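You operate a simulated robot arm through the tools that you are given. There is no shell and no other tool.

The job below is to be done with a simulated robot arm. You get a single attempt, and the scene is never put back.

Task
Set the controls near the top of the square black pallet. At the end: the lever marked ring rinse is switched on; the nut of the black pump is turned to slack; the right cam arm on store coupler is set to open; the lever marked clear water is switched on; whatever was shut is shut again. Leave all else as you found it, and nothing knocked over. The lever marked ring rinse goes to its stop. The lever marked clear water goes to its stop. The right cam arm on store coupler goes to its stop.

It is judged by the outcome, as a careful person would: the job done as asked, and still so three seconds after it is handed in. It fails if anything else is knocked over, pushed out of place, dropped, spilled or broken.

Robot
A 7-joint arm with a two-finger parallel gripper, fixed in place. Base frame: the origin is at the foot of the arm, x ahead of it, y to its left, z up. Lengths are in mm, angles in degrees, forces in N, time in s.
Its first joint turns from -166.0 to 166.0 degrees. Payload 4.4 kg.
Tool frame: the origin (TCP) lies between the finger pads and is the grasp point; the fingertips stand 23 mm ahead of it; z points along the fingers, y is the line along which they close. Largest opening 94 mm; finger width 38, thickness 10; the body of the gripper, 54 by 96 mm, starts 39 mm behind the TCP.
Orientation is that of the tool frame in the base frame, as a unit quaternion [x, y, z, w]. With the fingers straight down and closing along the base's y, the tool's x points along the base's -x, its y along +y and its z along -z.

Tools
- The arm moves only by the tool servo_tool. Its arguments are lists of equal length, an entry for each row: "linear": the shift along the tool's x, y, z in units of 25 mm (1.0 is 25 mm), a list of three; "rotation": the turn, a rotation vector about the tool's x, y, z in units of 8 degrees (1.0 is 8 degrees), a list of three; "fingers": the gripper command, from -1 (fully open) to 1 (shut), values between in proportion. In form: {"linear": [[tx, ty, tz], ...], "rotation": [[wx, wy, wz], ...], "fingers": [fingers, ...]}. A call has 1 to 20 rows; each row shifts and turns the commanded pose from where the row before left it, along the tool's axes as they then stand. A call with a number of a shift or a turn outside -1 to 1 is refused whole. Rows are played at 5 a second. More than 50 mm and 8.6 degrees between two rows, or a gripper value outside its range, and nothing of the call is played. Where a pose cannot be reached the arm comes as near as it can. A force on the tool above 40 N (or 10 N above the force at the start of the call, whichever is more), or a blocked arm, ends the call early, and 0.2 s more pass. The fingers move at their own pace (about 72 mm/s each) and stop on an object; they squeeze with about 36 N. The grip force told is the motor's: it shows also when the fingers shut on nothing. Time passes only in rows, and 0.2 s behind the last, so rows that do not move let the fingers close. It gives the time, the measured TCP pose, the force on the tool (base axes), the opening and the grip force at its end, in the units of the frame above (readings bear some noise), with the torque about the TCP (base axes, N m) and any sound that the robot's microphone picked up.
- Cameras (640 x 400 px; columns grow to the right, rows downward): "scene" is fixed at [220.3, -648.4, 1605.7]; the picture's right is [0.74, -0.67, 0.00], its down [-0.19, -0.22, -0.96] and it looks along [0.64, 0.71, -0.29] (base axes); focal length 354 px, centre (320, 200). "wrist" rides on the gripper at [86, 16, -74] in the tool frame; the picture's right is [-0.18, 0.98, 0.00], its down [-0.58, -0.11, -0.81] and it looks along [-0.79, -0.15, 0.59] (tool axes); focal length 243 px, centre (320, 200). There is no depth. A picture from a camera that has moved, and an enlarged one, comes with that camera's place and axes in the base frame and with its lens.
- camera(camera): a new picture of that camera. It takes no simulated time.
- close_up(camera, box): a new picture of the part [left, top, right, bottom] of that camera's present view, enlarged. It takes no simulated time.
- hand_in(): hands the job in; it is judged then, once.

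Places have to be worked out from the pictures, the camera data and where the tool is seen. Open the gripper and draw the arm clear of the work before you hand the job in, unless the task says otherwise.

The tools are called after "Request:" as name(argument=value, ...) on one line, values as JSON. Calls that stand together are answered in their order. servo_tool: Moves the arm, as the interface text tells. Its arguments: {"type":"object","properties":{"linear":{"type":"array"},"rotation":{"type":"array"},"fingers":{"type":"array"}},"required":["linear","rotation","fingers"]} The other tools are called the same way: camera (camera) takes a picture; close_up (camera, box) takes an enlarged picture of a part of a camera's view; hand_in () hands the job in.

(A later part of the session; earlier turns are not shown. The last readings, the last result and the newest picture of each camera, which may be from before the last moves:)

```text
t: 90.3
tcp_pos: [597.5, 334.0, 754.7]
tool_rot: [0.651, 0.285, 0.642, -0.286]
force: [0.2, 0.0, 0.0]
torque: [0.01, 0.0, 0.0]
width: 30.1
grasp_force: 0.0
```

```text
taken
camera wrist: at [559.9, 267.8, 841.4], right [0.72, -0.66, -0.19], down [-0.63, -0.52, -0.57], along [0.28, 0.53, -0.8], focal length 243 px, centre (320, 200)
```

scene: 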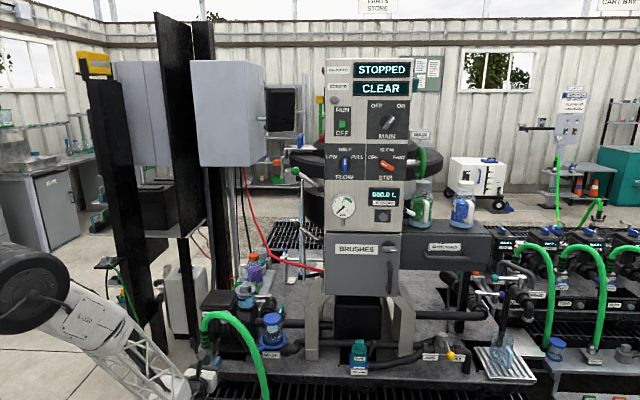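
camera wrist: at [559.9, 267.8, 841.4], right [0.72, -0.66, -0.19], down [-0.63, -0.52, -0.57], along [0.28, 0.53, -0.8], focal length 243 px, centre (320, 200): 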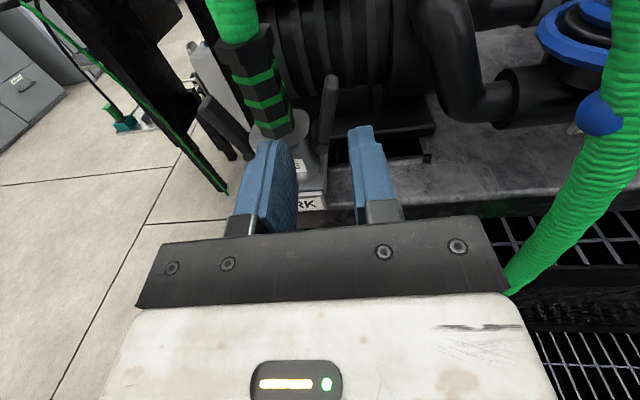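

Reach is fine now, and the cam arm lies almost straight ahead. I nudge +6 mm right, 6 mm down, and advance 50 mm, then check alignment.

Request:
servo_tool(linear=[[-0.23, 0.25, 0], [0, 0, 0.5], [0, 0, 0.5], [0, 0, 0.5], [0, 0, 0.5], [0, 0, 0]], rotation=[[0, 0, 0], [0, 0, 0], [0, 0, 0], [0, 0, 0], [0, 0, 0], [0, 0, 0]], fingers=[0.36, 0.36, 0.36, 0.36, 0.36, 0.36])

Request:
camera(camera="wrist")

Request:
close_up(camera="wrist", box=[240, 60, 420, 240])

Request:
close_up(camera="scene", box=[170, 310, 250, 370])

```text
t: 91.7
tcp_pos: [635.8, 366.8, 750.1]
tool_rot: [0.65, 0.286, 0.644, -0.286]
force: [-0.9, 0.1, 0.5]
torque: [0.04, -0.05, 0.03]
width: 30.2
grasp_force: 0.0
```

```text
taken
camera wrist: at [598.6, 301.5, 835.4], right [0.72, -0.66, -0.19], down [-0.63, -0.52, -0.57], along [0.28, 0.53, -0.8], focal length 243 px, centre (320, 200)
```

wrist: 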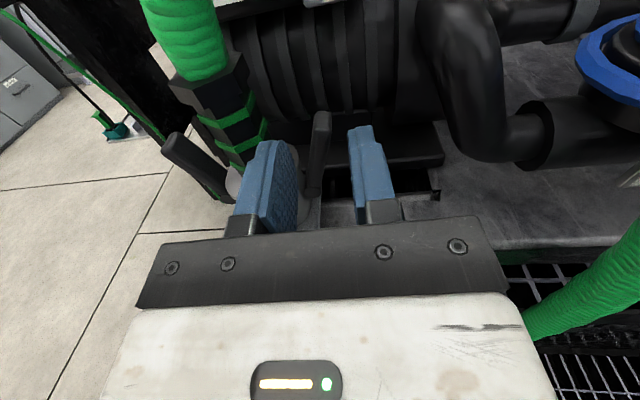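

```text
2.22 times, centred on (330, 150) of wrist
camera zoom: at [598.6, 301.5, 835.4], right [0.72, -0.66, -0.19], down [-0.63, -0.52, -0.57], along [0.28, 0.53, -0.8], focal length 539 px, centre (298, 311)
```

zoom: 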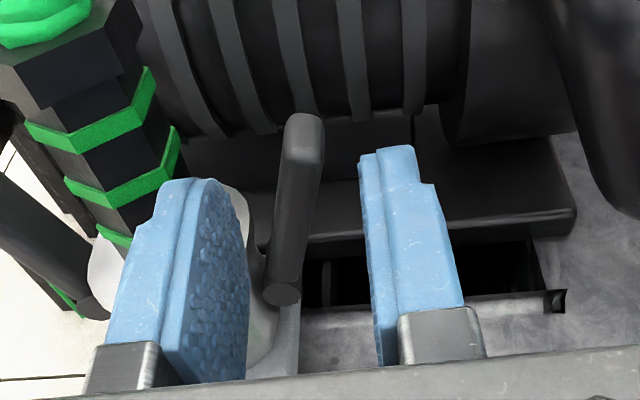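

```text
6.67 times, centred on (210, 340) of scene
camera zoom: at [220.3, -648.4, 1605.7], right [0.74, -0.67, 0.0], down [-0.19, -0.22, -0.96], along [0.64, 0.71, -0.29], focal length 2360 px, centre (1053, -733)
```

zoom: 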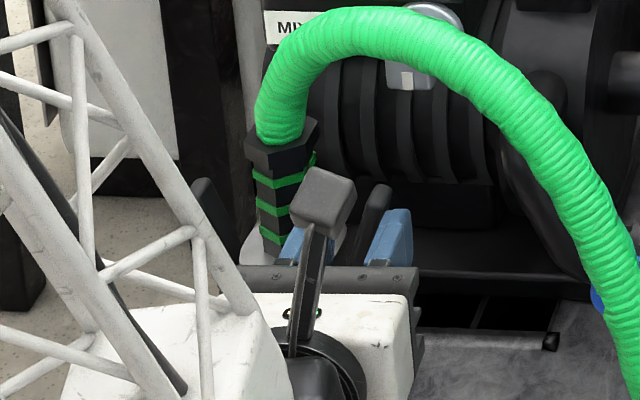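

The fingers straddle the arm well (TCP t-offset as planned). I advance another 25 mm so the fingertips flank it.

Request:
servo_tool(linear=[[0, 0, 0.5], [0, 0, 0.5], [0, 0, 0]], rotation=[[0, 0, 0], [0, 0, 0], [0, 0, 0]], fingers=[0.36, 0.36, 0.36])

Request:
close_up(camera="wrist", box=[240, 60, 420, 240])

Request:
close_up(camera="scene", box=[190, 320, 240, 355])

```text
t: 92.5
tcp_pos: [653.8, 385.1, 749.2]
tool_rot: [0.651, 0.285, 0.642, -0.286]
force: [-0.1, 0.4, 1.1]
torque: [-0.01, 0.05, -0.01]
width: 29.8
grasp_force: 0.0
```

```text
2.22 times, centred on (330, 150) of wrist
camera zoom: at [615.5, 319.9, 835.5], right [0.72, -0.66, -0.19], down [-0.63, -0.52, -0.57], along [0.28, 0.53, -0.8], focal length 539 px, centre (298, 311)
```

zoom: 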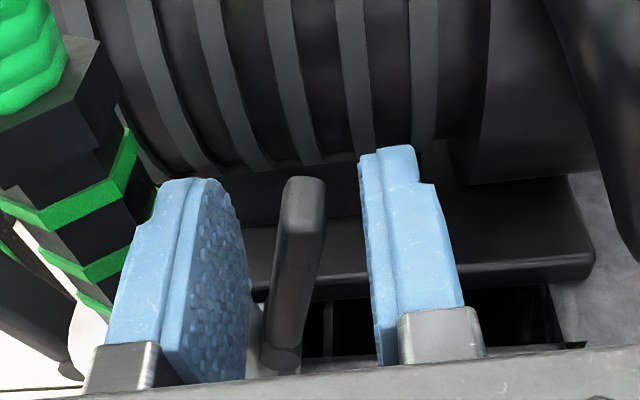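

```text
11.43 times, centred on (215, 338) of scene
camera zoom: at [220.3, -648.4, 1605.7], right [0.74, -0.67, 0.0], down [-0.19, -0.22, -0.96], along [0.64, 0.71, -0.29], focal length 4046 px, centre (1520, -1371)
```

zoom: 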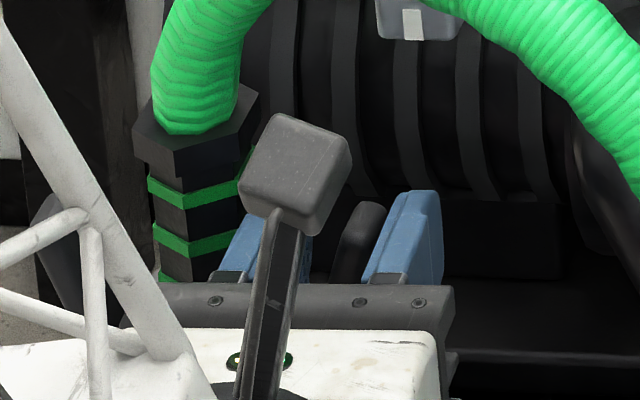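

The arm is between the pads. I'll go 8 mm deeper, widen slightly (shifting right so the left finger stays in the gap), and push the arm outward along its arc with the left finger.

Request:
servo_tool(linear=[[0, 0, 0.32], [0, 0.2, 0], [0, 0.32, 0], [-0.04, 0.3, 0], [-0.12, 0.2, 0], [-0.12, 0.2, 0], [0, 0, 0]], rotation=[[0, 0, 0], [0, 0, 0], [0, 0, 0], [0, 0, 0], [0, 0, 0], [0, 0, 0], [0, 0, 0]], fingers=[0.36, 0.15, 0.15, 0.15, 0.15, 0.15, 0.15])

Request:
close_up(camera="wrist", box=[240, 60, 420, 240])

Request:
close_up(camera="scene", box=[190, 320, 240, 355])

```text
t: 94.1
tcp_pos: [681.3, 370.2, 740.3]
tool_rot: [0.651, 0.285, 0.643, -0.286]
force: [0.7, -0.3, 0.5]
torque: [0.02, 0.04, 0.0]
width: 39.9
grasp_force: 0.1
```

```text
2.22 times, centred on (330, 150) of wrist
camera zoom: at [643.2, 304.7, 827.1], right [0.72, -0.66, -0.19], down [-0.63, -0.52, -0.57], along [0.28, 0.53, -0.8], focal length 539 px, centre (298, 311)
```

zoom: 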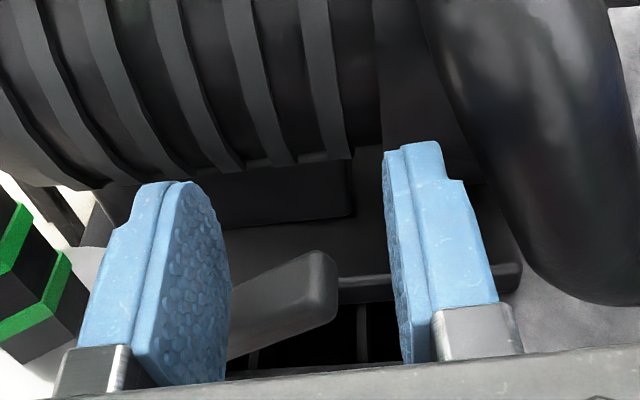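

```text
11.43 times, centred on (215, 338) of scene
camera zoom: at [220.3, -648.4, 1605.7], right [0.74, -0.67, 0.0], down [-0.19, -0.22, -0.96], along [0.64, 0.71, -0.29], focal length 4046 px, centre (1520, -1371)
```

zoom: 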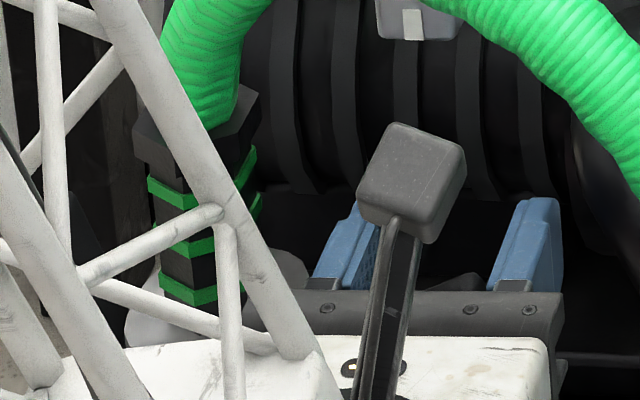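

The arm has swung well outward and moves freely. Continue along the arc downward until the stop is felt.

Request:
servo_tool(linear=[[-0.16, 0.16, 0], [-0.16, 0.16, 0], [-0.2, 0.12, 0], [-0.2, 0.12, 0], [0, 0, 0]], rotation=[[0, 0, 0], [0, 0, 0], [0, 0, 0], [0, 0, 0], [0, 0, 0]], fingers=[0.15, 0.15, 0.15, 0.15, 0.15])

Request:
close_up(camera="wrist", box=[240, 60, 420, 240])

```text
t: 95.0
tcp_pos: [691.0, 363.1, 726.6]
tool_rot: [0.649, 0.286, 0.644, -0.287]
force: [-19.2, -1.7, 15.4]
torque: [0.38, 0.35, 0.21]
width: 40.8
grasp_force: 1.1
stopped in row 4: the force on the tool passed its limit at 56 N (the readings are from after the stop); the commanded pose is now the measured one
```

```text
2.22 times, centred on (330, 150) of wrist
camera zoom: at [651.9, 297.3, 813.8], right [0.73, -0.66, -0.19], down [-0.63, -0.52, -0.58], along [0.28, 0.54, -0.79], focal length 539 px, centre (298, 311)
```

zoom: 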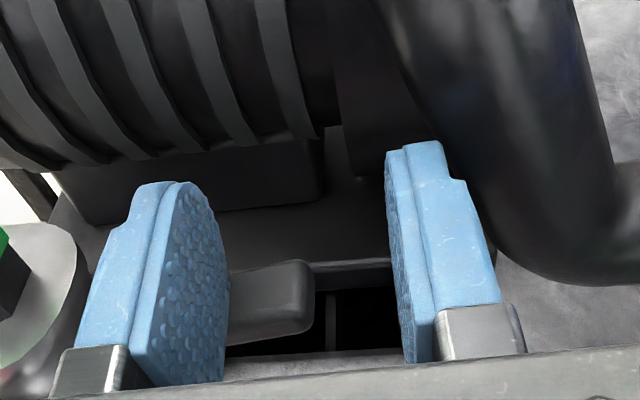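

A stiff contact appeared at about 70–75° of swing, but the force's sideways part suggests my right fingertip is touching the pump's elbow. I'll lift a bit, close the fingers and shift left, then press the arm down from above to find its true stop.

Request:
servo_tool(linear=[[0.2, -0.2, 0], [0.2, -0.16, 0], [0, -0.16, 0], [0, 0, 0], [0, 0, 0]], rotation=[[0, 0, 0], [0, 0, 0], [0, 0, 0], [0, 0, 0], [0, 0, 0]], fingers=[0.15, 0.6, 1, 1, 1])

Request:
close_up(camera="wrist", box=[240, 60, 420, 240])

Request:
camera(camera="wrist")

```text
t: 96.2
tcp_pos: [682.4, 373.0, 735.6]
tool_rot: [0.65, 0.285, 0.644, -0.287]
force: [0.2, 0.2, 0.7]
torque: [-0.02, -0.01, 0.02]
width: 0.0
grasp_force: 36.1
```

```text
2.22 times, centred on (330, 150) of wrist
camera zoom: at [643.3, 306.7, 822.3], right [0.73, -0.66, -0.19], down [-0.63, -0.52, -0.58], along [0.28, 0.54, -0.8], focal length 539 px, centre (298, 311)
```

zoom: 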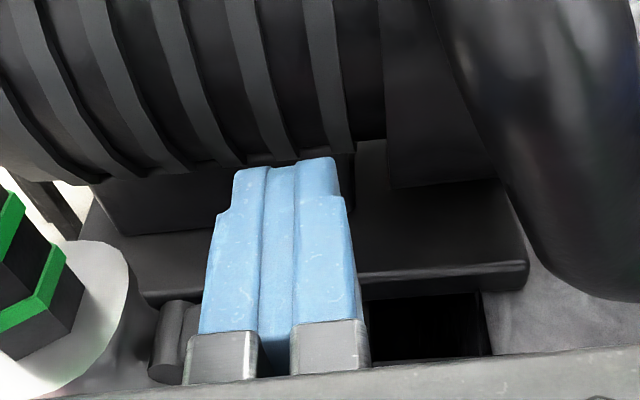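

```text
taken
camera wrist: at [643.3, 306.7, 822.3], right [0.73, -0.66, -0.19], down [-0.63, -0.52, -0.58], along [0.28, 0.54, -0.8], focal length 243 px, centre (320, 200)
```

wrist: 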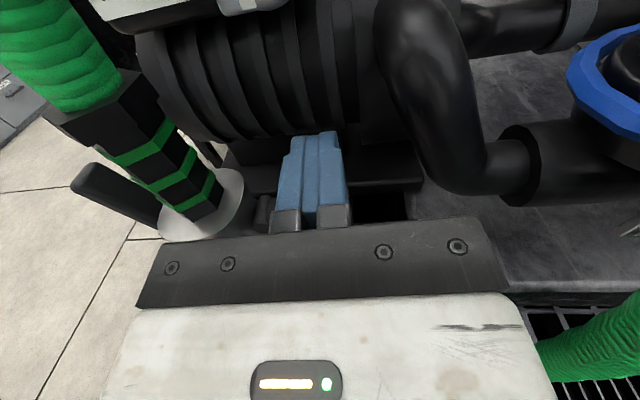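

Closed fingers are above the opened arm. I press down in 3 mm steps to find the stop.

Request:
servo_tool(linear=[[-0.12, 0, 0], [-0.12, 0, 0], [-0.12, 0, 0], [-0.12, 0, 0], [-0.12, 0, 0], [0, 0, 0]], rotation=[[0, 0, 0], [0, 0, 0], [0, 0, 0], [0, 0, 0], [0, 0, 0], [0, 0, 0]], fingers=[1, 1, 1, 1, 1, 1])

Request:
close_up(camera="wrist", box=[240, 60, 420, 240])

```text
t: 97.1
tcp_pos: [683.2, 373.1, 731.8]
tool_rot: [0.646, 0.285, 0.647, -0.286]
force: [-5.3, 0.6, 19.4]
torque: [-0.11, -0.03, 0.0]
width: 0.0
grasp_force: 36.2
stopped in row 4: the force on the tool passed its limit at 43 N (the readings are from after the stop); the commanded pose is now the measured one
```

```text
2.22 times, centred on (330, 150) of wrist
camera zoom: at [644.7, 306.5, 817.3], right [0.73, -0.66, -0.19], down [-0.62, -0.52, -0.58], along [0.29, 0.54, -0.79], focal length 539 px, centre (298, 311)
```

zoom: 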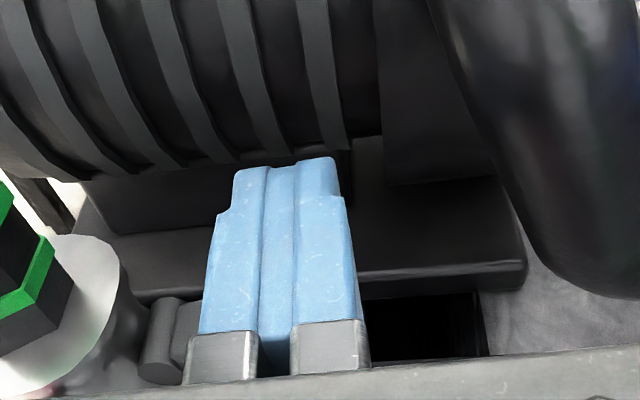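

It's blocked with ~43 N and the torque places contact near the arm rather than at the tips, consistent with its stop at ~72°. I'll raise a little, back out and check the arm's pose.

Request:
servo_tool(linear=[[0.4, 0, 0], [0, 0, -0.8], [0, 0, -0.8], [0, 0, -0.8], [0, 0, -0.8], [0, 0, 0]], rotation=[[0, 0, 0], [0, 0, 0], [0, 0, 0], [0, 0, 0], [0, 0, 0], [0, 0, 0]], fingers=[1, 1, 1, 1, 1, 1])

Request:
camera(camera="wrist")

Request:
close_up(camera="wrist", box=[200, 40, 380, 160])

Request:
close_up(camera="scene", box=[180, 320, 244, 360])

```text
t: 98.5
tcp_pos: [628.4, 313.9, 739.5]
tool_rot: [0.647, 0.285, 0.646, -0.287]
force: [-0.7, -0.1, -0.1]
torque: [0.01, -0.03, 0.02]
width: 0.0
grasp_force: 36.2
```

```text
taken
camera wrist: at [589.7, 247.5, 825.7], right [0.73, -0.66, -0.19], down [-0.62, -0.52, -0.58], along [0.29, 0.54, -0.79], focal length 243 px, centre (320, 200)
```

wrist: 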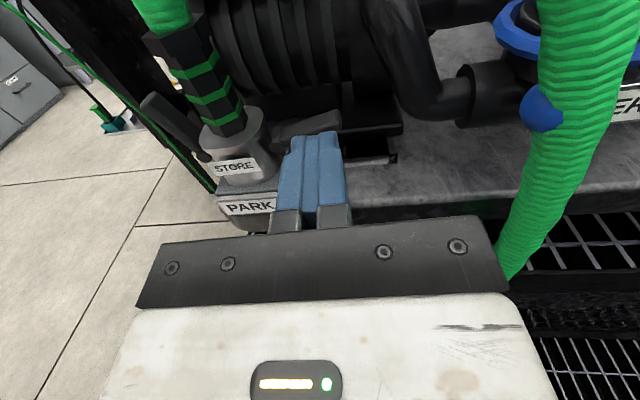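

```text
3.33 times, centred on (290, 100) of wrist
camera zoom: at [589.7, 247.5, 825.7], right [0.73, -0.66, -0.19], down [-0.62, -0.52, -0.58], along [0.29, 0.54, -0.79], focal length 809 px, centre (420, 533)
```

zoom: 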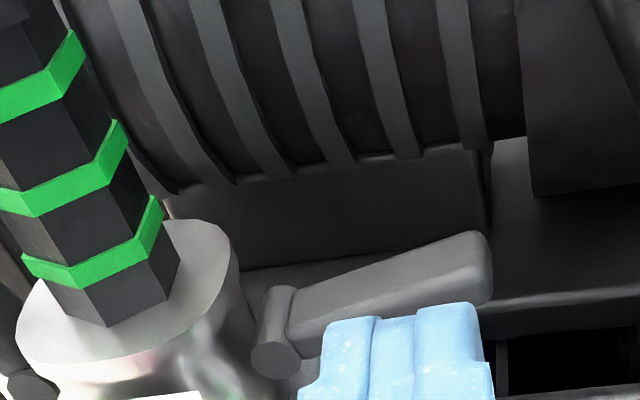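

```text
10.00 times, centred on (212, 340) of scene
camera zoom: at [220.3, -648.4, 1605.7], right [0.74, -0.67, 0.0], down [-0.19, -0.22, -0.96], along [0.64, 0.71, -0.29], focal length 3540 px, centre (1400, -1200)
```

zoom: 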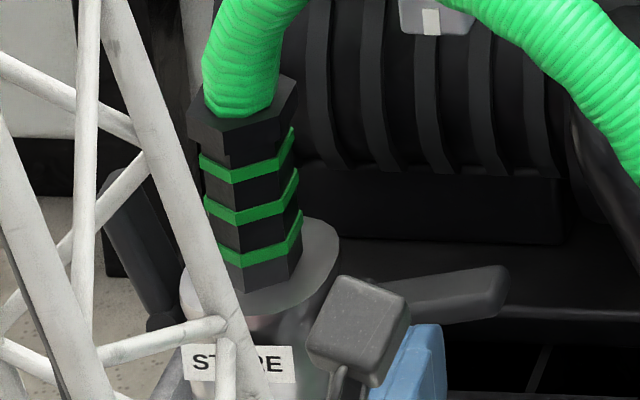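

The right cam arm is at its open stop and stays there. Now the nut: I'll raise clear and reorient the tool to point down with its y-axis along the machine's left-right direction.

Request:
servo_tool(linear=[[1, 0, -0.15], [1, 0, -0.15], [1, 0, -0.15], [1, 0, -0.15], [1, 0, -0.15], [1, 0, 0], [1, 0, 0], [1, 0, 0], [1, 0, 0], [1, 0, 0], [1, 0, 0], [0, 0, 0]], rotation=[[0, 0, 0], [0, 0, 0], [0, 0, 0], [0, 0, 0], [0, 0, 0], [0, 0, 0], [0, 0, 0], [0, 0, 0], [0, 0, 0], [0, 0, 0], [0, 0, 0], [0, 0, 0]], fingers=[1, 1, 1, 1, 1, 1, 1, 1, 1, 1, 1, 1])

Request:
servo_tool(linear=[[0, 0, 0], [0, 0, 0], [0, 0, 0], [0, 0, 0], [0, 0, 0], [0, 0, 0], [0, 0, 0], [0, 0, 0], [0, 0, 0], [0, 0, 0], [0, 0, 0], [0, 0, 0], [0, 0, 0]], rotation=[[0, 0, -0.9375], [0, 0, -0.9375], [0, 0, -0.9375], [0, 0, -0.9375], [0, 0, -0.9375], [0, 0, -0.9375], [0, 0, -0.9375], [0, 0, -0.9375], [0, 0, -0.9375], [0, 0, -0.9375], [0, 0, -0.9375], [0, 0, -0.9375], [0, 0, 0]], fingers=[0, 0, 0, 0, 0, 0, 0, 0, 0, 0, 0, 0, 0])

Request:
servo_tool(linear=[[0, 0, 0], [0, 0, 0], [0, 0, 0], [0, 0, 0], [0, 0, 0], [0, 0, 0], [0, 0, 0], [0, 0, 0], [0, 0, 0], [0, 0, 0], [0, 0, 0], [0, 0, 0], [0, 0, 0]], rotation=[[0, 0, -0.9375], [0, 0, -0.9375], [0, 0, -0.9375], [0, 0, -0.9375], [0, 0, -0.9375], [0, 0, -0.9375], [0, 0, -0.9375], [0, 0, -0.9375], [0, 0, -0.9375], [0, 0, -0.9375], [0, 0, -0.9375], [0, 0, -0.9375], [0, 0, 0]], fingers=[0, 0, 0, 0, 0, 0, 0, 0, 0, 0, 0, 0, 0])

```text
t: 101.1
tcp_pos: [617.5, 296.9, 1013.4]
tool_rot: [0.647, 0.285, 0.646, -0.287]
force: [0.1, -0.3, -0.7]
torque: [-0.02, -0.03, 0.01]
width: 0.1
grasp_force: 35.9
```

```text
t: 103.9
tcp_pos: [617.6, 297.9, 1015.7]
tool_rot: [0.255, 0.659, 0.66, 0.254]
force: [-0.8, -0.3, 1.0]
torque: [0.01, 0.0, -0.01]
width: 47.0
grasp_force: 0.0
```

```text
t: 106.7
tcp_pos: [617.8, 298.0, 1013.7]
tool_rot: [-0.285, 0.647, 0.286, 0.646]
force: [0.0, 0.4, -0.2]
torque: [0.01, -0.01, -0.02]
width: 46.9
grasp_force: 0.0
```

Tool now has x down, y left, z forward. I pitch it over to point down with an 8° lean (away from the hose) and move above the nut to check alignment.

Request:
servo_tool(linear=[[0, 0, 0], [0, 0, 0], [0, 0, 0], [0, 0, 0], [0, 0, 0], [0, 0, 0], [0, 0, 0], [0, 0, 0], [0, 0, 0], [0, 0, 0], [0, 0, 0], [0, 0, 0], [0, 0, 0], [0, 0, 0]], rotation=[[0, 0.942, 0], [0, 0.942, 0], [0, 0.942, 0], [0, 0.942, 0], [0, 0.942, 0], [0, 0.942, 0], [0, 0.942, 0], [0, 0.942, 0], [0, 0.942, 0], [0, 0.942, 0], [0, 0.942, 0], [0, 0.942, 0], [0, 0.942, 0], [0, 0, 0]], fingers=[-0.06, -0.06, -0.06, -0.06, -0.06, -0.06, -0.06, -0.06, -0.06, -0.06, -0.06, -0.06, -0.06, -0.06])

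Request:
servo_tool(linear=[[-0.8, 0.012, 0.36], [-0.8, 0.012, 0.36], [-0.8, 0.012, 0.36], [-0.8, 0.012, 0.36], [-0.8, 0.012, 0.36], [-0.8, 0.012, 0.36], [-0.8, 0.012, 0.36], [-0.8, 0.012, 0.36], [0, 0, 0]], rotation=[[0, 0, 0], [0, 0, 0], [0, 0, 0], [0, 0, 0], [0, 0, 0], [0, 0, 0], [0, 0, 0], [0, 0, 0], [0, 0, 0]], fingers=[-0.06, -0.06, -0.06, -0.06, -0.06, -0.06, -0.06, -0.06, -0.06])

Request:
camera(camera="wrist")

Request:
close_up(camera="scene", box=[190, 260, 290, 330])

```text
t: 109.7
tcp_pos: [615.4, 298.7, 1015.2]
tool_rot: [-0.404, 0.912, -0.027, -0.066]
force: [1.0, 0.1, 0.3]
torque: [-0.01, 0.0, 0.0]
width: 50.0
grasp_force: 0.1
```

```text
t: 111.7
tcp_pos: [715.6, 409.3, 921.2]
tool_rot: [-0.403, 0.913, -0.026, -0.065]
force: [-0.4, 0.3, -0.8]
torque: [0.0, 0.01, 0.0]
width: 49.8
grasp_force: 0.0
```

```text
taken
camera wrist: at [651.9, 364.4, 1006.9], right [-0.6, 0.8, -0.02], down [0.55, 0.43, 0.72], along [0.58, 0.42, -0.7], focal length 243 px, centre (320, 200)
```

wrist: 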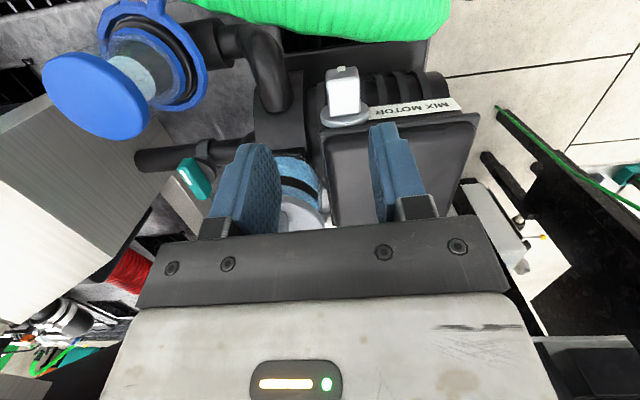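

```text
5.71 times, centred on (240, 295) of scene
camera zoom: at [220.3, -648.4, 1605.7], right [0.74, -0.67, 0.0], down [-0.19, -0.22, -0.96], along [0.64, 0.71, -0.29], focal length 2023 px, centre (777, -343)
```

zoom: 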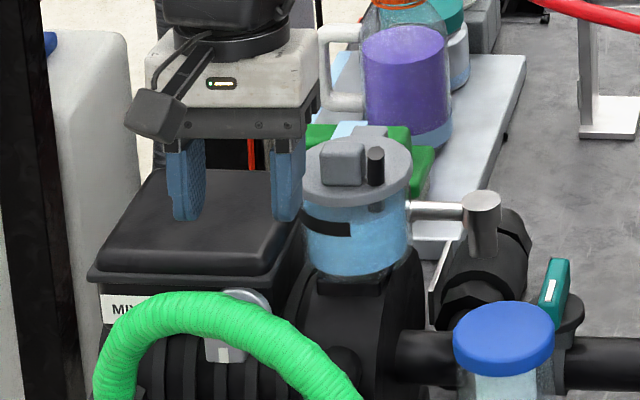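

The nut is where I expected (top-face centre ≈ (704, 423), z 817). I narrow to 40 mm, keep the left finger over the nut's left half, and descend to just above its top.

Request:
servo_tool(linear=[[0, 0.196, 0], [-0.1075, 0, 0.764], [-0.1075, 0, 0.764], [-0.1075, 0, 0.764], [-0.1, 0, 0.7], [0, 0, 0]], rotation=[[0, 0, 0], [0, 0, 0], [0, 0, 0], [0, 0, 0], [0, 0, 0], [0, 0, 0]], fingers=[0.149, 0.149, 0.149, 0.149, 0.149, 0.149])

Request:
camera(camera="wrist")

Request:
close_up(camera="wrist", box=[230, 80, 430, 240])

Request:
close_up(camera="scene", box=[190, 275, 270, 330])

```text
t: 113.1
tcp_pos: [711.8, 411.7, 845.8]
tool_rot: [-0.403, 0.913, -0.026, -0.064]
force: [-1.2, -0.8, 7.3]
torque: [0.12, 0.11, 0.04]
width: 40.3
grasp_force: 0.6
```

```text
taken
camera wrist: at [648.8, 367.6, 930.7], right [-0.6, 0.8, -0.02], down [0.54, 0.43, 0.72], along [0.58, 0.42, -0.7], focal length 243 px, centre (320, 200)
```

wrist: 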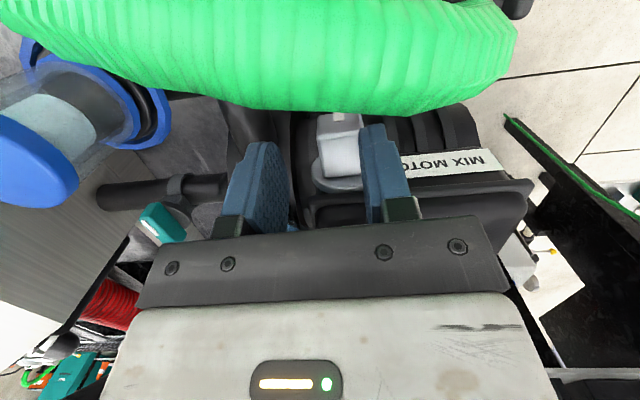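

```text
2.50 times, centred on (330, 160) of wrist
camera zoom: at [648.8, 367.6, 930.7], right [-0.6, 0.8, -0.02], down [0.54, 0.43, 0.72], along [0.58, 0.42, -0.7], focal length 606 px, centre (295, 300)
```

zoom: 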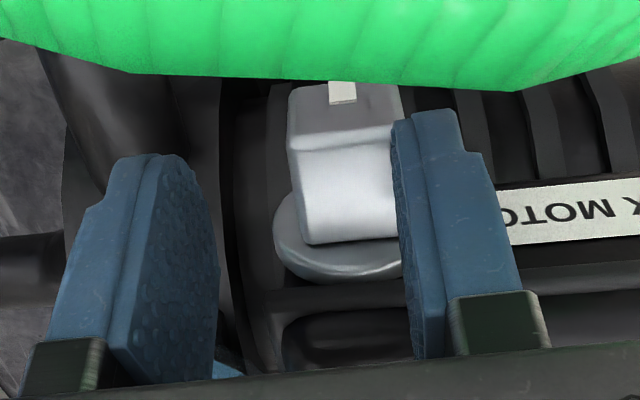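

```text
7.27 times, centred on (230, 302) of scene
camera zoom: at [220.3, -648.4, 1605.7], right [0.74, -0.67, 0.0], down [-0.19, -0.22, -0.96], along [0.64, 0.71, -0.29], focal length 2574 px, centre (974, -546)
```

zoom: 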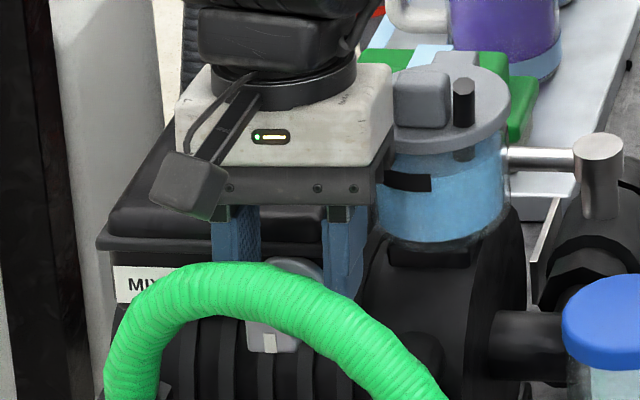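

A light 7 N contact: the left finger is touching the nut's top left. I press down in 2 mm steps and watch the force to see whether it turns counter-clockwise.

Request:
servo_tool(linear=[[-0.011, 0, 0.079], [-0.011, 0, 0.079], [0, 0, 0]], rotation=[[0, 0, 0], [0, 0, 0], [0, 0, 0]], fingers=[0.149, 0.149, 0.149])

Request:
close_up(camera="wrist", box=[230, 80, 430, 240])

```text
t: 113.7
tcp_pos: [712.2, 413.9, 845.7]
tool_rot: [-0.403, 0.913, -0.027, -0.062]
force: [-0.2, -0.7, 2.3]
torque: [0.04, 0.01, 0.02]
width: 40.0
grasp_force: 0.4
stopped in row 2: the force on the tool passed its limit at 44 N (the readings are from after the stop); the commanded pose is now the measured one
```

```text
2.50 times, centred on (330, 160) of wrist
camera zoom: at [649.3, 369.0, 930.4], right [-0.6, 0.8, -0.02], down [0.54, 0.43, 0.72], along [0.58, 0.42, -0.69], focal length 606 px, centre (295, 300)
```

zoom: 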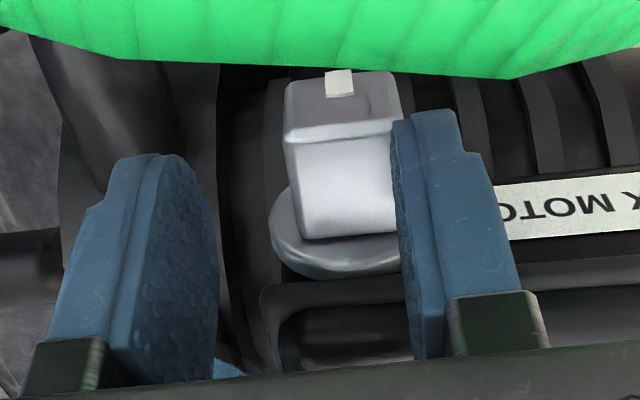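

The contact may have been the finger's rear corner on the washer rim (top ≈ z 821) rather than the nut. I lift, shift 6 mm toward the front, and press again.

Request:
servo_tool(linear=[[0.03, 0, -0.2], [0.24, 0, 0], [-0.03, 0, 0.2], [-0.011, 0, 0.079], [-0.011, 0, 0.079], [0, 0, 0]], rotation=[[0, 0, 0], [0, 0, 0], [0, 0, 0], [0, 0, 0], [0, 0, 0], [0, 0, 0]], fingers=[0.149, 0.149, 0.149, 0.149, 0.149, 0.149])

Request:
close_up(camera="wrist", box=[230, 80, 430, 240])

```text
t: 115.0
tcp_pos: [709.8, 409.0, 844.4]
tool_rot: [-0.404, 0.912, -0.027, -0.062]
force: [-2.4, -0.5, 6.6]
torque: [0.13, 0.05, 0.0]
width: 40.1
grasp_force: 0.7
stopped in row 6: the force on the tool passed its limit at 43 N (the readings are from after the stop); the commanded pose is now the measured one
```

```text
2.50 times, centred on (330, 160) of wrist
camera zoom: at [645.7, 364.6, 930.1], right [-0.6, 0.8, -0.02], down [0.54, 0.43, 0.72], along [0.58, 0.42, -0.69], focal length 606 px, centre (295, 300)
```

zoom: 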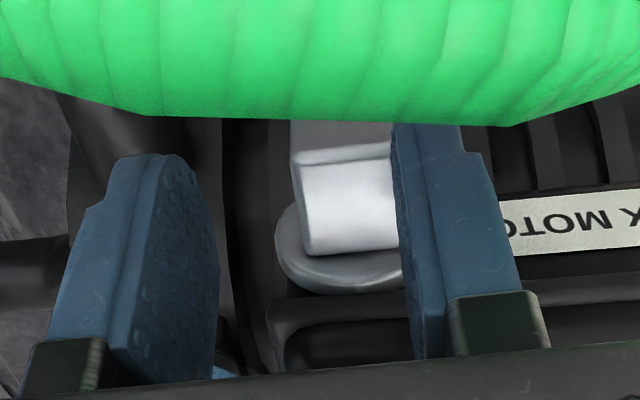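

Still blocked at ~43 N with no visible turn, so pressing alone won't do it. I'll instead grip the nut squarely from above: lift, centre over it, open to 46 mm, descend and close.

Request:
servo_tool(linear=[[0.05, 0, -0.4], [0, 0.54, 0], [-0.05, 0, 0.4], [-0.045, 0, 0.32], [-0.045, 0, 0.32], [-0.045, 0, 0.32], [0, 0, 0]], rotation=[[0, 0, 0], [0, 0, 0], [0, 0, 0], [0, 0, 0], [0, 0, 0], [0, 0, 0], [0, 0, 0]], fingers=[0.02, 0.02, 0.02, 0.02, 0.02, 0.02, 0.02])

Request:
close_up(camera="wrist", box=[230, 80, 430, 240])

Request:
close_up(camera="scene", box=[190, 275, 270, 330])

```text
t: 116.6
tcp_pos: [699.4, 418.7, 820.8]
tool_rot: [-0.403, 0.913, -0.027, -0.062]
force: [0.4, 0.5, 0.9]
torque: [0.03, 0.0, -0.03]
width: 46.5
grasp_force: 0.1
```

```text
2.50 times, centred on (330, 160) of wrist
camera zoom: at [636.6, 373.7, 905.0], right [-0.6, 0.8, -0.02], down [0.54, 0.43, 0.72], along [0.58, 0.42, -0.69], focal length 606 px, centre (295, 300)
```

zoom: 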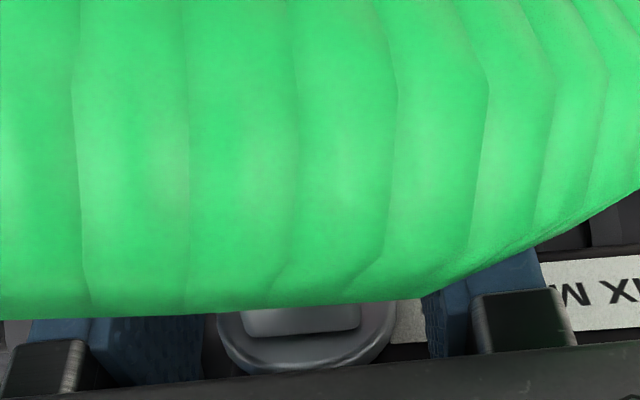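

```text
7.27 times, centred on (230, 302) of scene
camera zoom: at [220.3, -648.4, 1605.7], right [0.74, -0.67, 0.0], down [-0.19, -0.22, -0.96], along [0.64, 0.71, -0.29], focal length 2574 px, centre (974, -546)
```

zoom: 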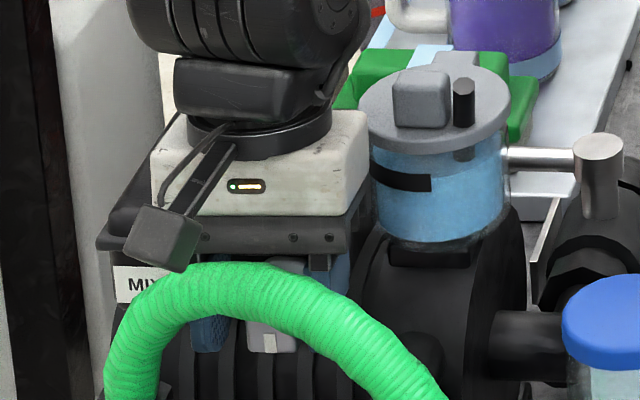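

The fingers straddle the nut cleanly with no contact force. I close on it now.

Request:
servo_tool(linear=[[0, 0, 0], [0, 0, 0], [0, 0, 0]], rotation=[[0, 0, 0], [0, 0, 0], [0, 0, 0]], fingers=[0.45, 0.45, 0.45])

Request:
close_up(camera="wrist", box=[230, 80, 430, 240])

```text
t: 117.4
tcp_pos: [700.0, 418.3, 819.8]
tool_rot: [-0.403, 0.913, -0.027, -0.062]
force: [7.9, -6.7, -1.7]
torque: [-0.09, -0.21, -0.14]
width: 30.3
grasp_force: 5.6
```

```text
2.50 times, centred on (330, 160) of wrist
camera zoom: at [636.8, 373.6, 905.0], right [-0.6, 0.8, -0.02], down [0.54, 0.43, 0.72], along [0.58, 0.42, -0.69], focal length 606 px, centre (295, 300)
```

zoom: 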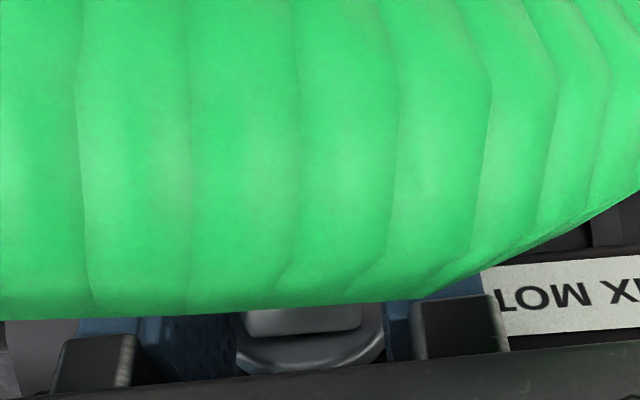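

The fingers stopped at 30.3 mm: the nut is 30 mm across and both pads touch it. I grip fully and check the side force.

Request:
servo_tool(linear=[[0, 0, 0], [0, 0, 0]], rotation=[[0, 0, 0], [0, 0, 0]], fingers=[1, 1])

```text
t: 117.9
tcp_pos: [701.7, 417.0, 819.9]
tool_rot: [-0.401, 0.914, -0.027, -0.061]
force: [8.8, -3.1, -3.9]
torque: [-0.38, 0.14, -1.25]
width: 27.1
grasp_force: 44.6
stopped in row 2: the force on the tool passed its limit at 42 N (the readings are from after the stop); the commanded pose is now the measured one
```

Gripped at 27 mm, self-centred. Now I turn counter-clockwise (as seen from the front) about the nut's axis: two 4° steps, watching torque.

Request:
servo_tool(linear=[[0, 0.04, 0], [0, 0.04, 0], [0, 0, 0]], rotation=[[0.495, 0, 0.07], [0.495, 0, 0.07], [0, 0, 0]], fingers=[1, 1, 1])

Request:
close_up(camera="scene", box=[205, 295, 245, 325])

```text
t: 118.7
tcp_pos: [701.0, 419.7, 820.4]
tool_rot: [-0.396, 0.913, -0.09, -0.032]
force: [17.0, 0.6, -14.5]
torque: [0.25, -0.39, -1.13]
width: 26.9
grasp_force: 45.2
```

```text
13.33 times, centred on (225, 310) of scene
camera zoom: at [220.3, -648.4, 1605.7], right [0.74, -0.67, 0.0], down [-0.19, -0.22, -0.96], along [0.64, 0.71, -0.29], focal length 4720 px, centre (1587, -1267)
```

zoom: 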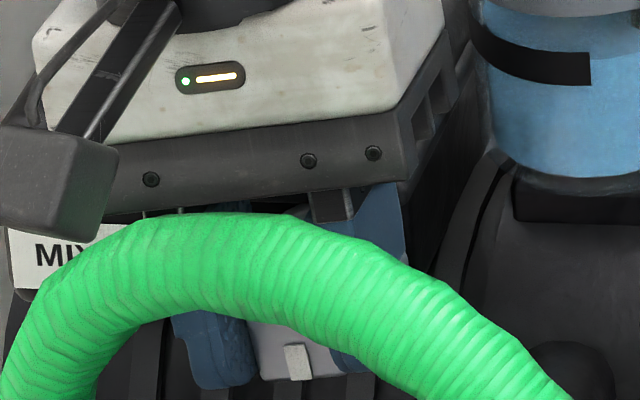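

The nut turned with the tool: the scene shows it rotated ~8° counter-clockwise with little resistance. Before going further left I'll loosen, lean the tool a further 7° away from the hose for clearance, and re-grip.

Request:
servo_tool(linear=[[0, 0, 0], [0, 0, 0], [-0.115, 0, -0.03], [0, 0, 0], [0, 0, 0], [0, 0, 0]], rotation=[[0, 0, 0], [0, 0.875, 0], [0, 0, 0], [0, 0, 0], [0, 0, 0], [0, 0, 0]], fingers=[0.25, 0.25, 0.25, 0.25, 0.5, 1])

Request:
close_up(camera="scene", box=[205, 295, 245, 325])

Request:
camera(camera="wrist")

```text
t: 119.5
tcp_pos: [702.3, 421.6, 822.4]
tool_rot: [-0.39, 0.91, -0.113, -0.087]
force: [-0.1, -1.8, 4.1]
torque: [0.24, 0.04, 0.05]
width: 35.1
grasp_force: 0.0
stopped in row 3: the force on the tool passed its limit at 58 N (the readings are from after the stop); the commanded pose is now the measured one
```

```text
13.33 times, centred on (225, 310) of scene
camera zoom: at [220.3, -648.4, 1605.7], right [0.74, -0.67, 0.0], down [-0.19, -0.22, -0.96], along [0.64, 0.71, -0.29], focal length 4720 px, centre (1587, -1267)
```

zoom: 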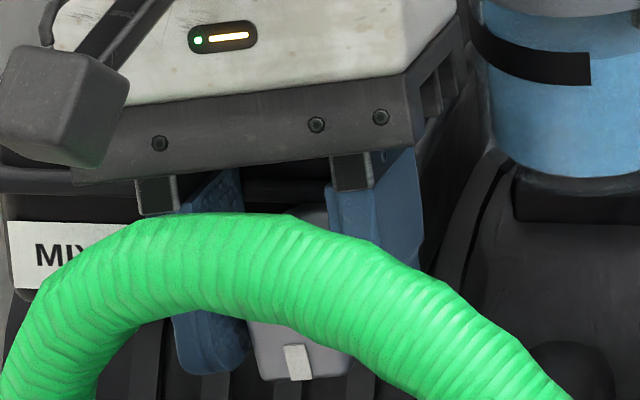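

```text
taken
camera wrist: at [636.2, 392.4, 913.2], right [-0.59, 0.78, -0.18], down [0.53, 0.55, 0.64], along [0.61, 0.28, -0.74], focal length 243 px, centre (320, 200)
```

wrist: 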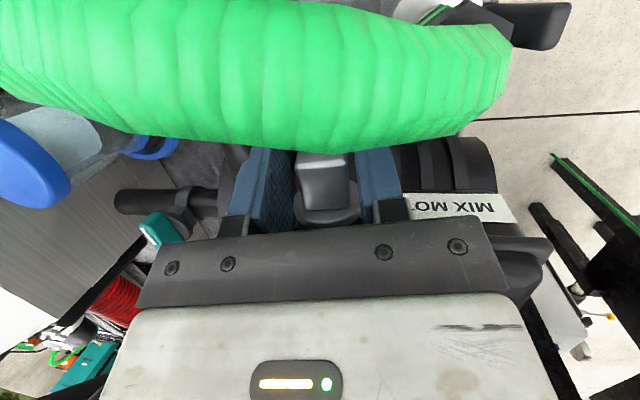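

Leaning further touched something behind (likely the terminal-box lid), so I undo that: shift back toward the front 4 mm and return the lean to ~9°, then re-grip.

Request:
servo_tool(linear=[[0.16, 0, 0], [0, 0, 0], [0, 0, 0]], rotation=[[0, -0.35, 0], [0, -0.35, 0], [0, 0, 0]], fingers=[0.25, 0.25, 0.25])

Request:
close_up(camera="wrist", box=[230, 100, 430, 240])

Request:
close_up(camera="scene", box=[190, 280, 260, 330])

```text
t: 120.3
tcp_pos: [700.4, 417.8, 823.6]
tool_rot: [-0.396, 0.913, -0.095, -0.042]
force: [1.0, -0.6, -0.4]
torque: [0.03, -0.01, -0.01]
width: 35.1
grasp_force: 0.1
```

```text
2.86 times, centred on (330, 170) of wrist
camera zoom: at [628.8, 382.5, 907.3], right [-0.59, 0.79, -0.17], down [0.48, 0.51, 0.72], along [0.65, 0.34, -0.68], focal length 693 px, centre (291, 286)
```

zoom: 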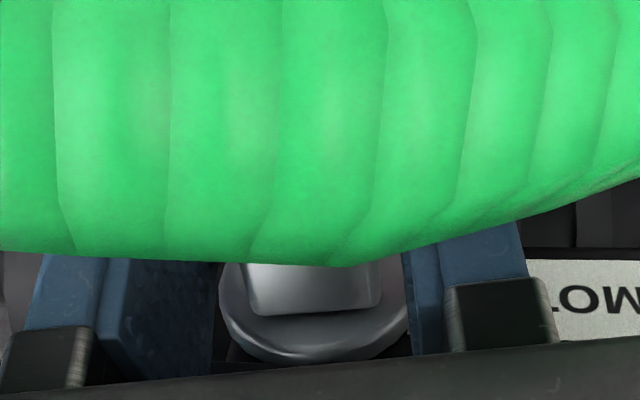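

```text
8.00 times, centred on (225, 305) of scene
camera zoom: at [220.3, -648.4, 1605.7], right [0.74, -0.67, 0.0], down [-0.19, -0.22, -0.96], along [0.64, 0.71, -0.29], focal length 2832 px, centre (1080, -640)
```

zoom: 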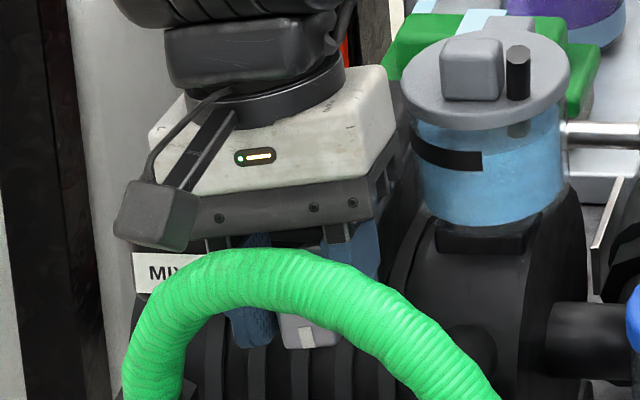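

Clear again (no force). I go 4 mm deeper along the tool axis and close on the nut at its new 8° angle.

Request:
servo_tool(linear=[[0, 0, 0.16], [0, 0, 0], [0, 0, 0], [0, 0, 0], [0, 0, 0]], rotation=[[0, 0, 0], [0, 0, 0], [0, 0, 0], [0, 0, 0], [0, 0, 0]], fingers=[0.25, 0.45, 0.45, 1, 1])

```text
t: 121.5
tcp_pos: [699.6, 418.1, 819.8]
tool_rot: [-0.396, 0.912, -0.095, -0.042]
force: [-25.5, 19.8, 0.8]
torque: [0.47, 0.12, -0.88]
width: 26.9
grasp_force: 44.9
```

Gripped with ~32 N sideways; I relieve that with a 0.8 mm shift to the left and continue turning counter-clockwise in 4° steps.

Request:
servo_tool(linear=[[0, 0.03, 0], [0, 0.04, 0], [0, 0.04, 0], [0, 0, 0]], rotation=[[0, 0, 0], [0.494, 0, 0.077], [0.494, 0, 0.077], [0, 0, 0]], fingers=[1, 1, 1, 1])

Request:
close_up(camera="scene", box=[190, 280, 260, 330])

```text
t: 122.5
tcp_pos: [698.5, 419.6, 818.8]
tool_rot: [-0.388, 0.908, -0.159, -0.014]
force: [2.0, 0.7, -4.7]
torque: [0.31, -0.36, -0.76]
width: 26.9
grasp_force: 45.3
```

```text
8.00 times, centred on (225, 305) of scene
camera zoom: at [220.3, -648.4, 1605.7], right [0.74, -0.67, 0.0], down [-0.19, -0.22, -0.96], along [0.64, 0.71, -0.29], focal length 2832 px, centre (1080, -640)
```

zoom: 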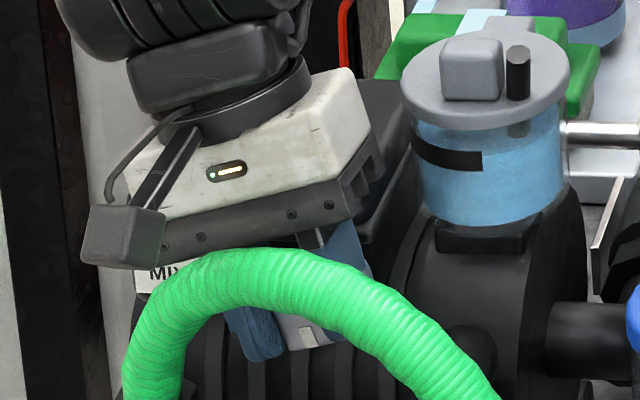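

Nut at ~16° now with low forces. Continue two more 4° steps.

Request:
servo_tool(linear=[[0, 0.04, 0], [0, 0.04, 0], [0, 0, 0]], rotation=[[0.494, 0, 0.077], [0.494, 0, 0.077], [0, 0, 0]], fingers=[1, 1, 1])

Request:
close_up(camera="scene", box=[190, 280, 260, 330])

Request:
camera(camera="wrist")

```text
t: 123.3
tcp_pos: [695.6, 419.6, 818.5]
tool_rot: [-0.378, 0.899, -0.221, 0.014]
force: [13.0, -10.7, 1.3]
torque: [0.63, -1.19, -0.33]
width: 26.4
grasp_force: 44.9
```

```text
8.00 times, centred on (225, 305) of scene
camera zoom: at [220.3, -648.4, 1605.7], right [0.74, -0.67, 0.0], down [-0.19, -0.22, -0.96], along [0.64, 0.71, -0.29], focal length 2832 px, centre (1080, -640)
```

zoom: 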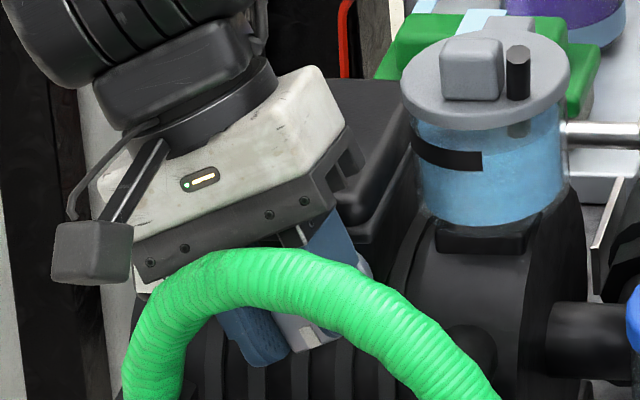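

```text
taken
camera wrist: at [608.7, 399.4, 891.3], right [-0.53, 0.73, -0.43], down [0.33, 0.64, 0.69], along [0.78, 0.22, -0.58], focal length 243 px, centre (320, 200)
```

wrist: 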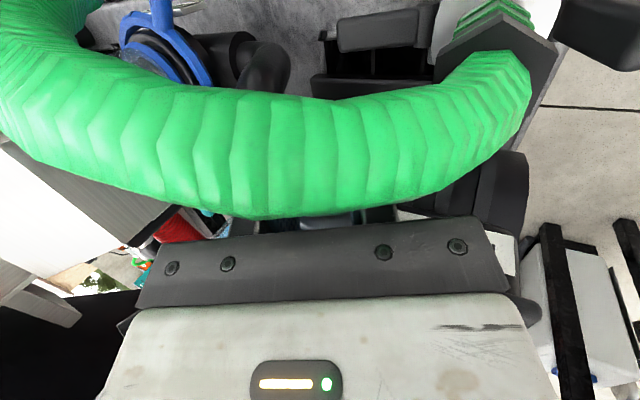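

At ~24° now and the nut follows. I'll loosen, shift 4 mm away from the hose, re-grip and continue.

Request:
servo_tool(linear=[[0, 0, 0], [0, 0, 0], [-0.158, 0, -0.025], [0, 0, 0], [0, 0, 0], [0, 0, 0], [0, 0, 0]], rotation=[[0, 0, 0], [0, 0, 0], [0, 0, 0], [0, 0, 0], [0, 0, 0], [0, 0, 0], [0, 0, 0]], fingers=[0.25, 0.25, 0.25, 0.45, 0.45, 1, 1])

Request:
close_up(camera="scene", box=[205, 300, 245, 325])

```text
t: 124.0
tcp_pos: [696.4, 420.7, 819.7]
tool_rot: [-0.378, 0.899, -0.221, 0.012]
force: [-14.9, -6.1, 10.6]
torque: [0.78, -0.62, 1.27]
width: 35.5
grasp_force: 0.0
stopped in row 3: the force on the tool passed its limit at 56 N (the readings are from after the stop); the commanded pose is now the measured one
```

```text
16.00 times, centred on (225, 312) of scene
camera zoom: at [220.3, -648.4, 1605.7], right [0.74, -0.67, 0.0], down [-0.19, -0.22, -0.96], along [0.64, 0.71, -0.29], focal length 5664 px, centre (1840, -1600)
```

zoom: 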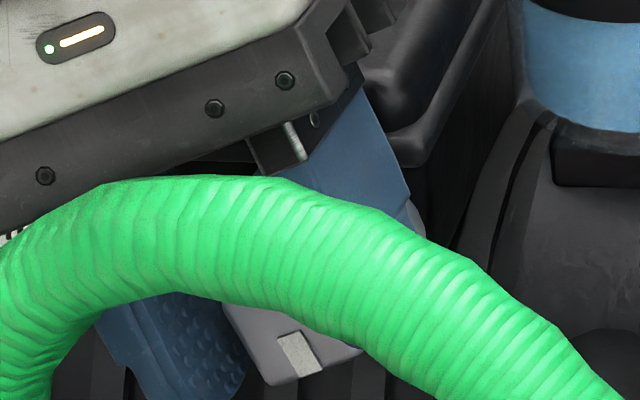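

Shifting toward the box touches its rim, so clearance is limited there and further tilt is unwise. New plan: release, withdraw, return upright, and press the nut's left corner down from above (now at a favourable 24° angle) to carry it past 45°.

Request:
servo_tool(linear=[[0.1, 0, 0], [0, 0, -0.8], [0, 0, -0.8], [0, 0, -0.8], [0, 0, 0], [0, 0, 0], [0, 0, 0], [0, 0, 0]], rotation=[[0, 0, 0], [0, 0, 0], [0, 0, 0], [0, 0, 0], [-0.988, 0, -0.155], [-0.988, 0, -0.155], [-0.988, 0, -0.155], [0, 0, 0]], fingers=[0.2, 0.15, 0.15, 0.15, 0.15, 0.15, 0.15, 0.15])

Request:
close_up(camera="scene", box=[205, 300, 245, 325])

Request:
camera(camera="wrist")

```text
t: 125.8
tcp_pos: [682.9, 442.9, 874.0]
tool_rot: [-0.402, 0.912, -0.031, -0.073]
force: [-0.3, 0.1, 0.4]
torque: [-0.02, 0.02, 0.02]
width: 40.3
grasp_force: 0.1
```

```text
16.00 times, centred on (225, 312) of scene
camera zoom: at [220.3, -648.4, 1605.7], right [0.74, -0.67, 0.0], down [-0.19, -0.22, -0.96], along [0.64, 0.71, -0.29], focal length 5664 px, centre (1840, -1600)
```

zoom: 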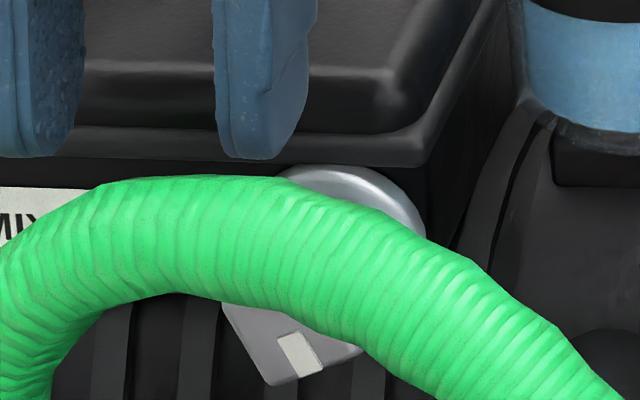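

```text
taken
camera wrist: at [620.7, 399.1, 959.9], right [-0.6, 0.8, -0.03], down [0.55, 0.44, 0.7], along [0.57, 0.41, -0.71], focal length 243 px, centre (320, 200)
```

wrist: 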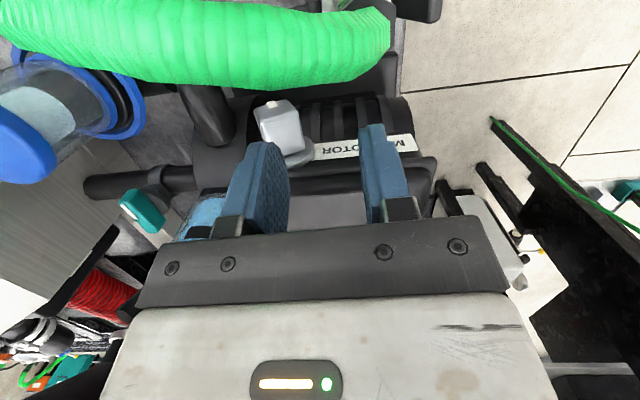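

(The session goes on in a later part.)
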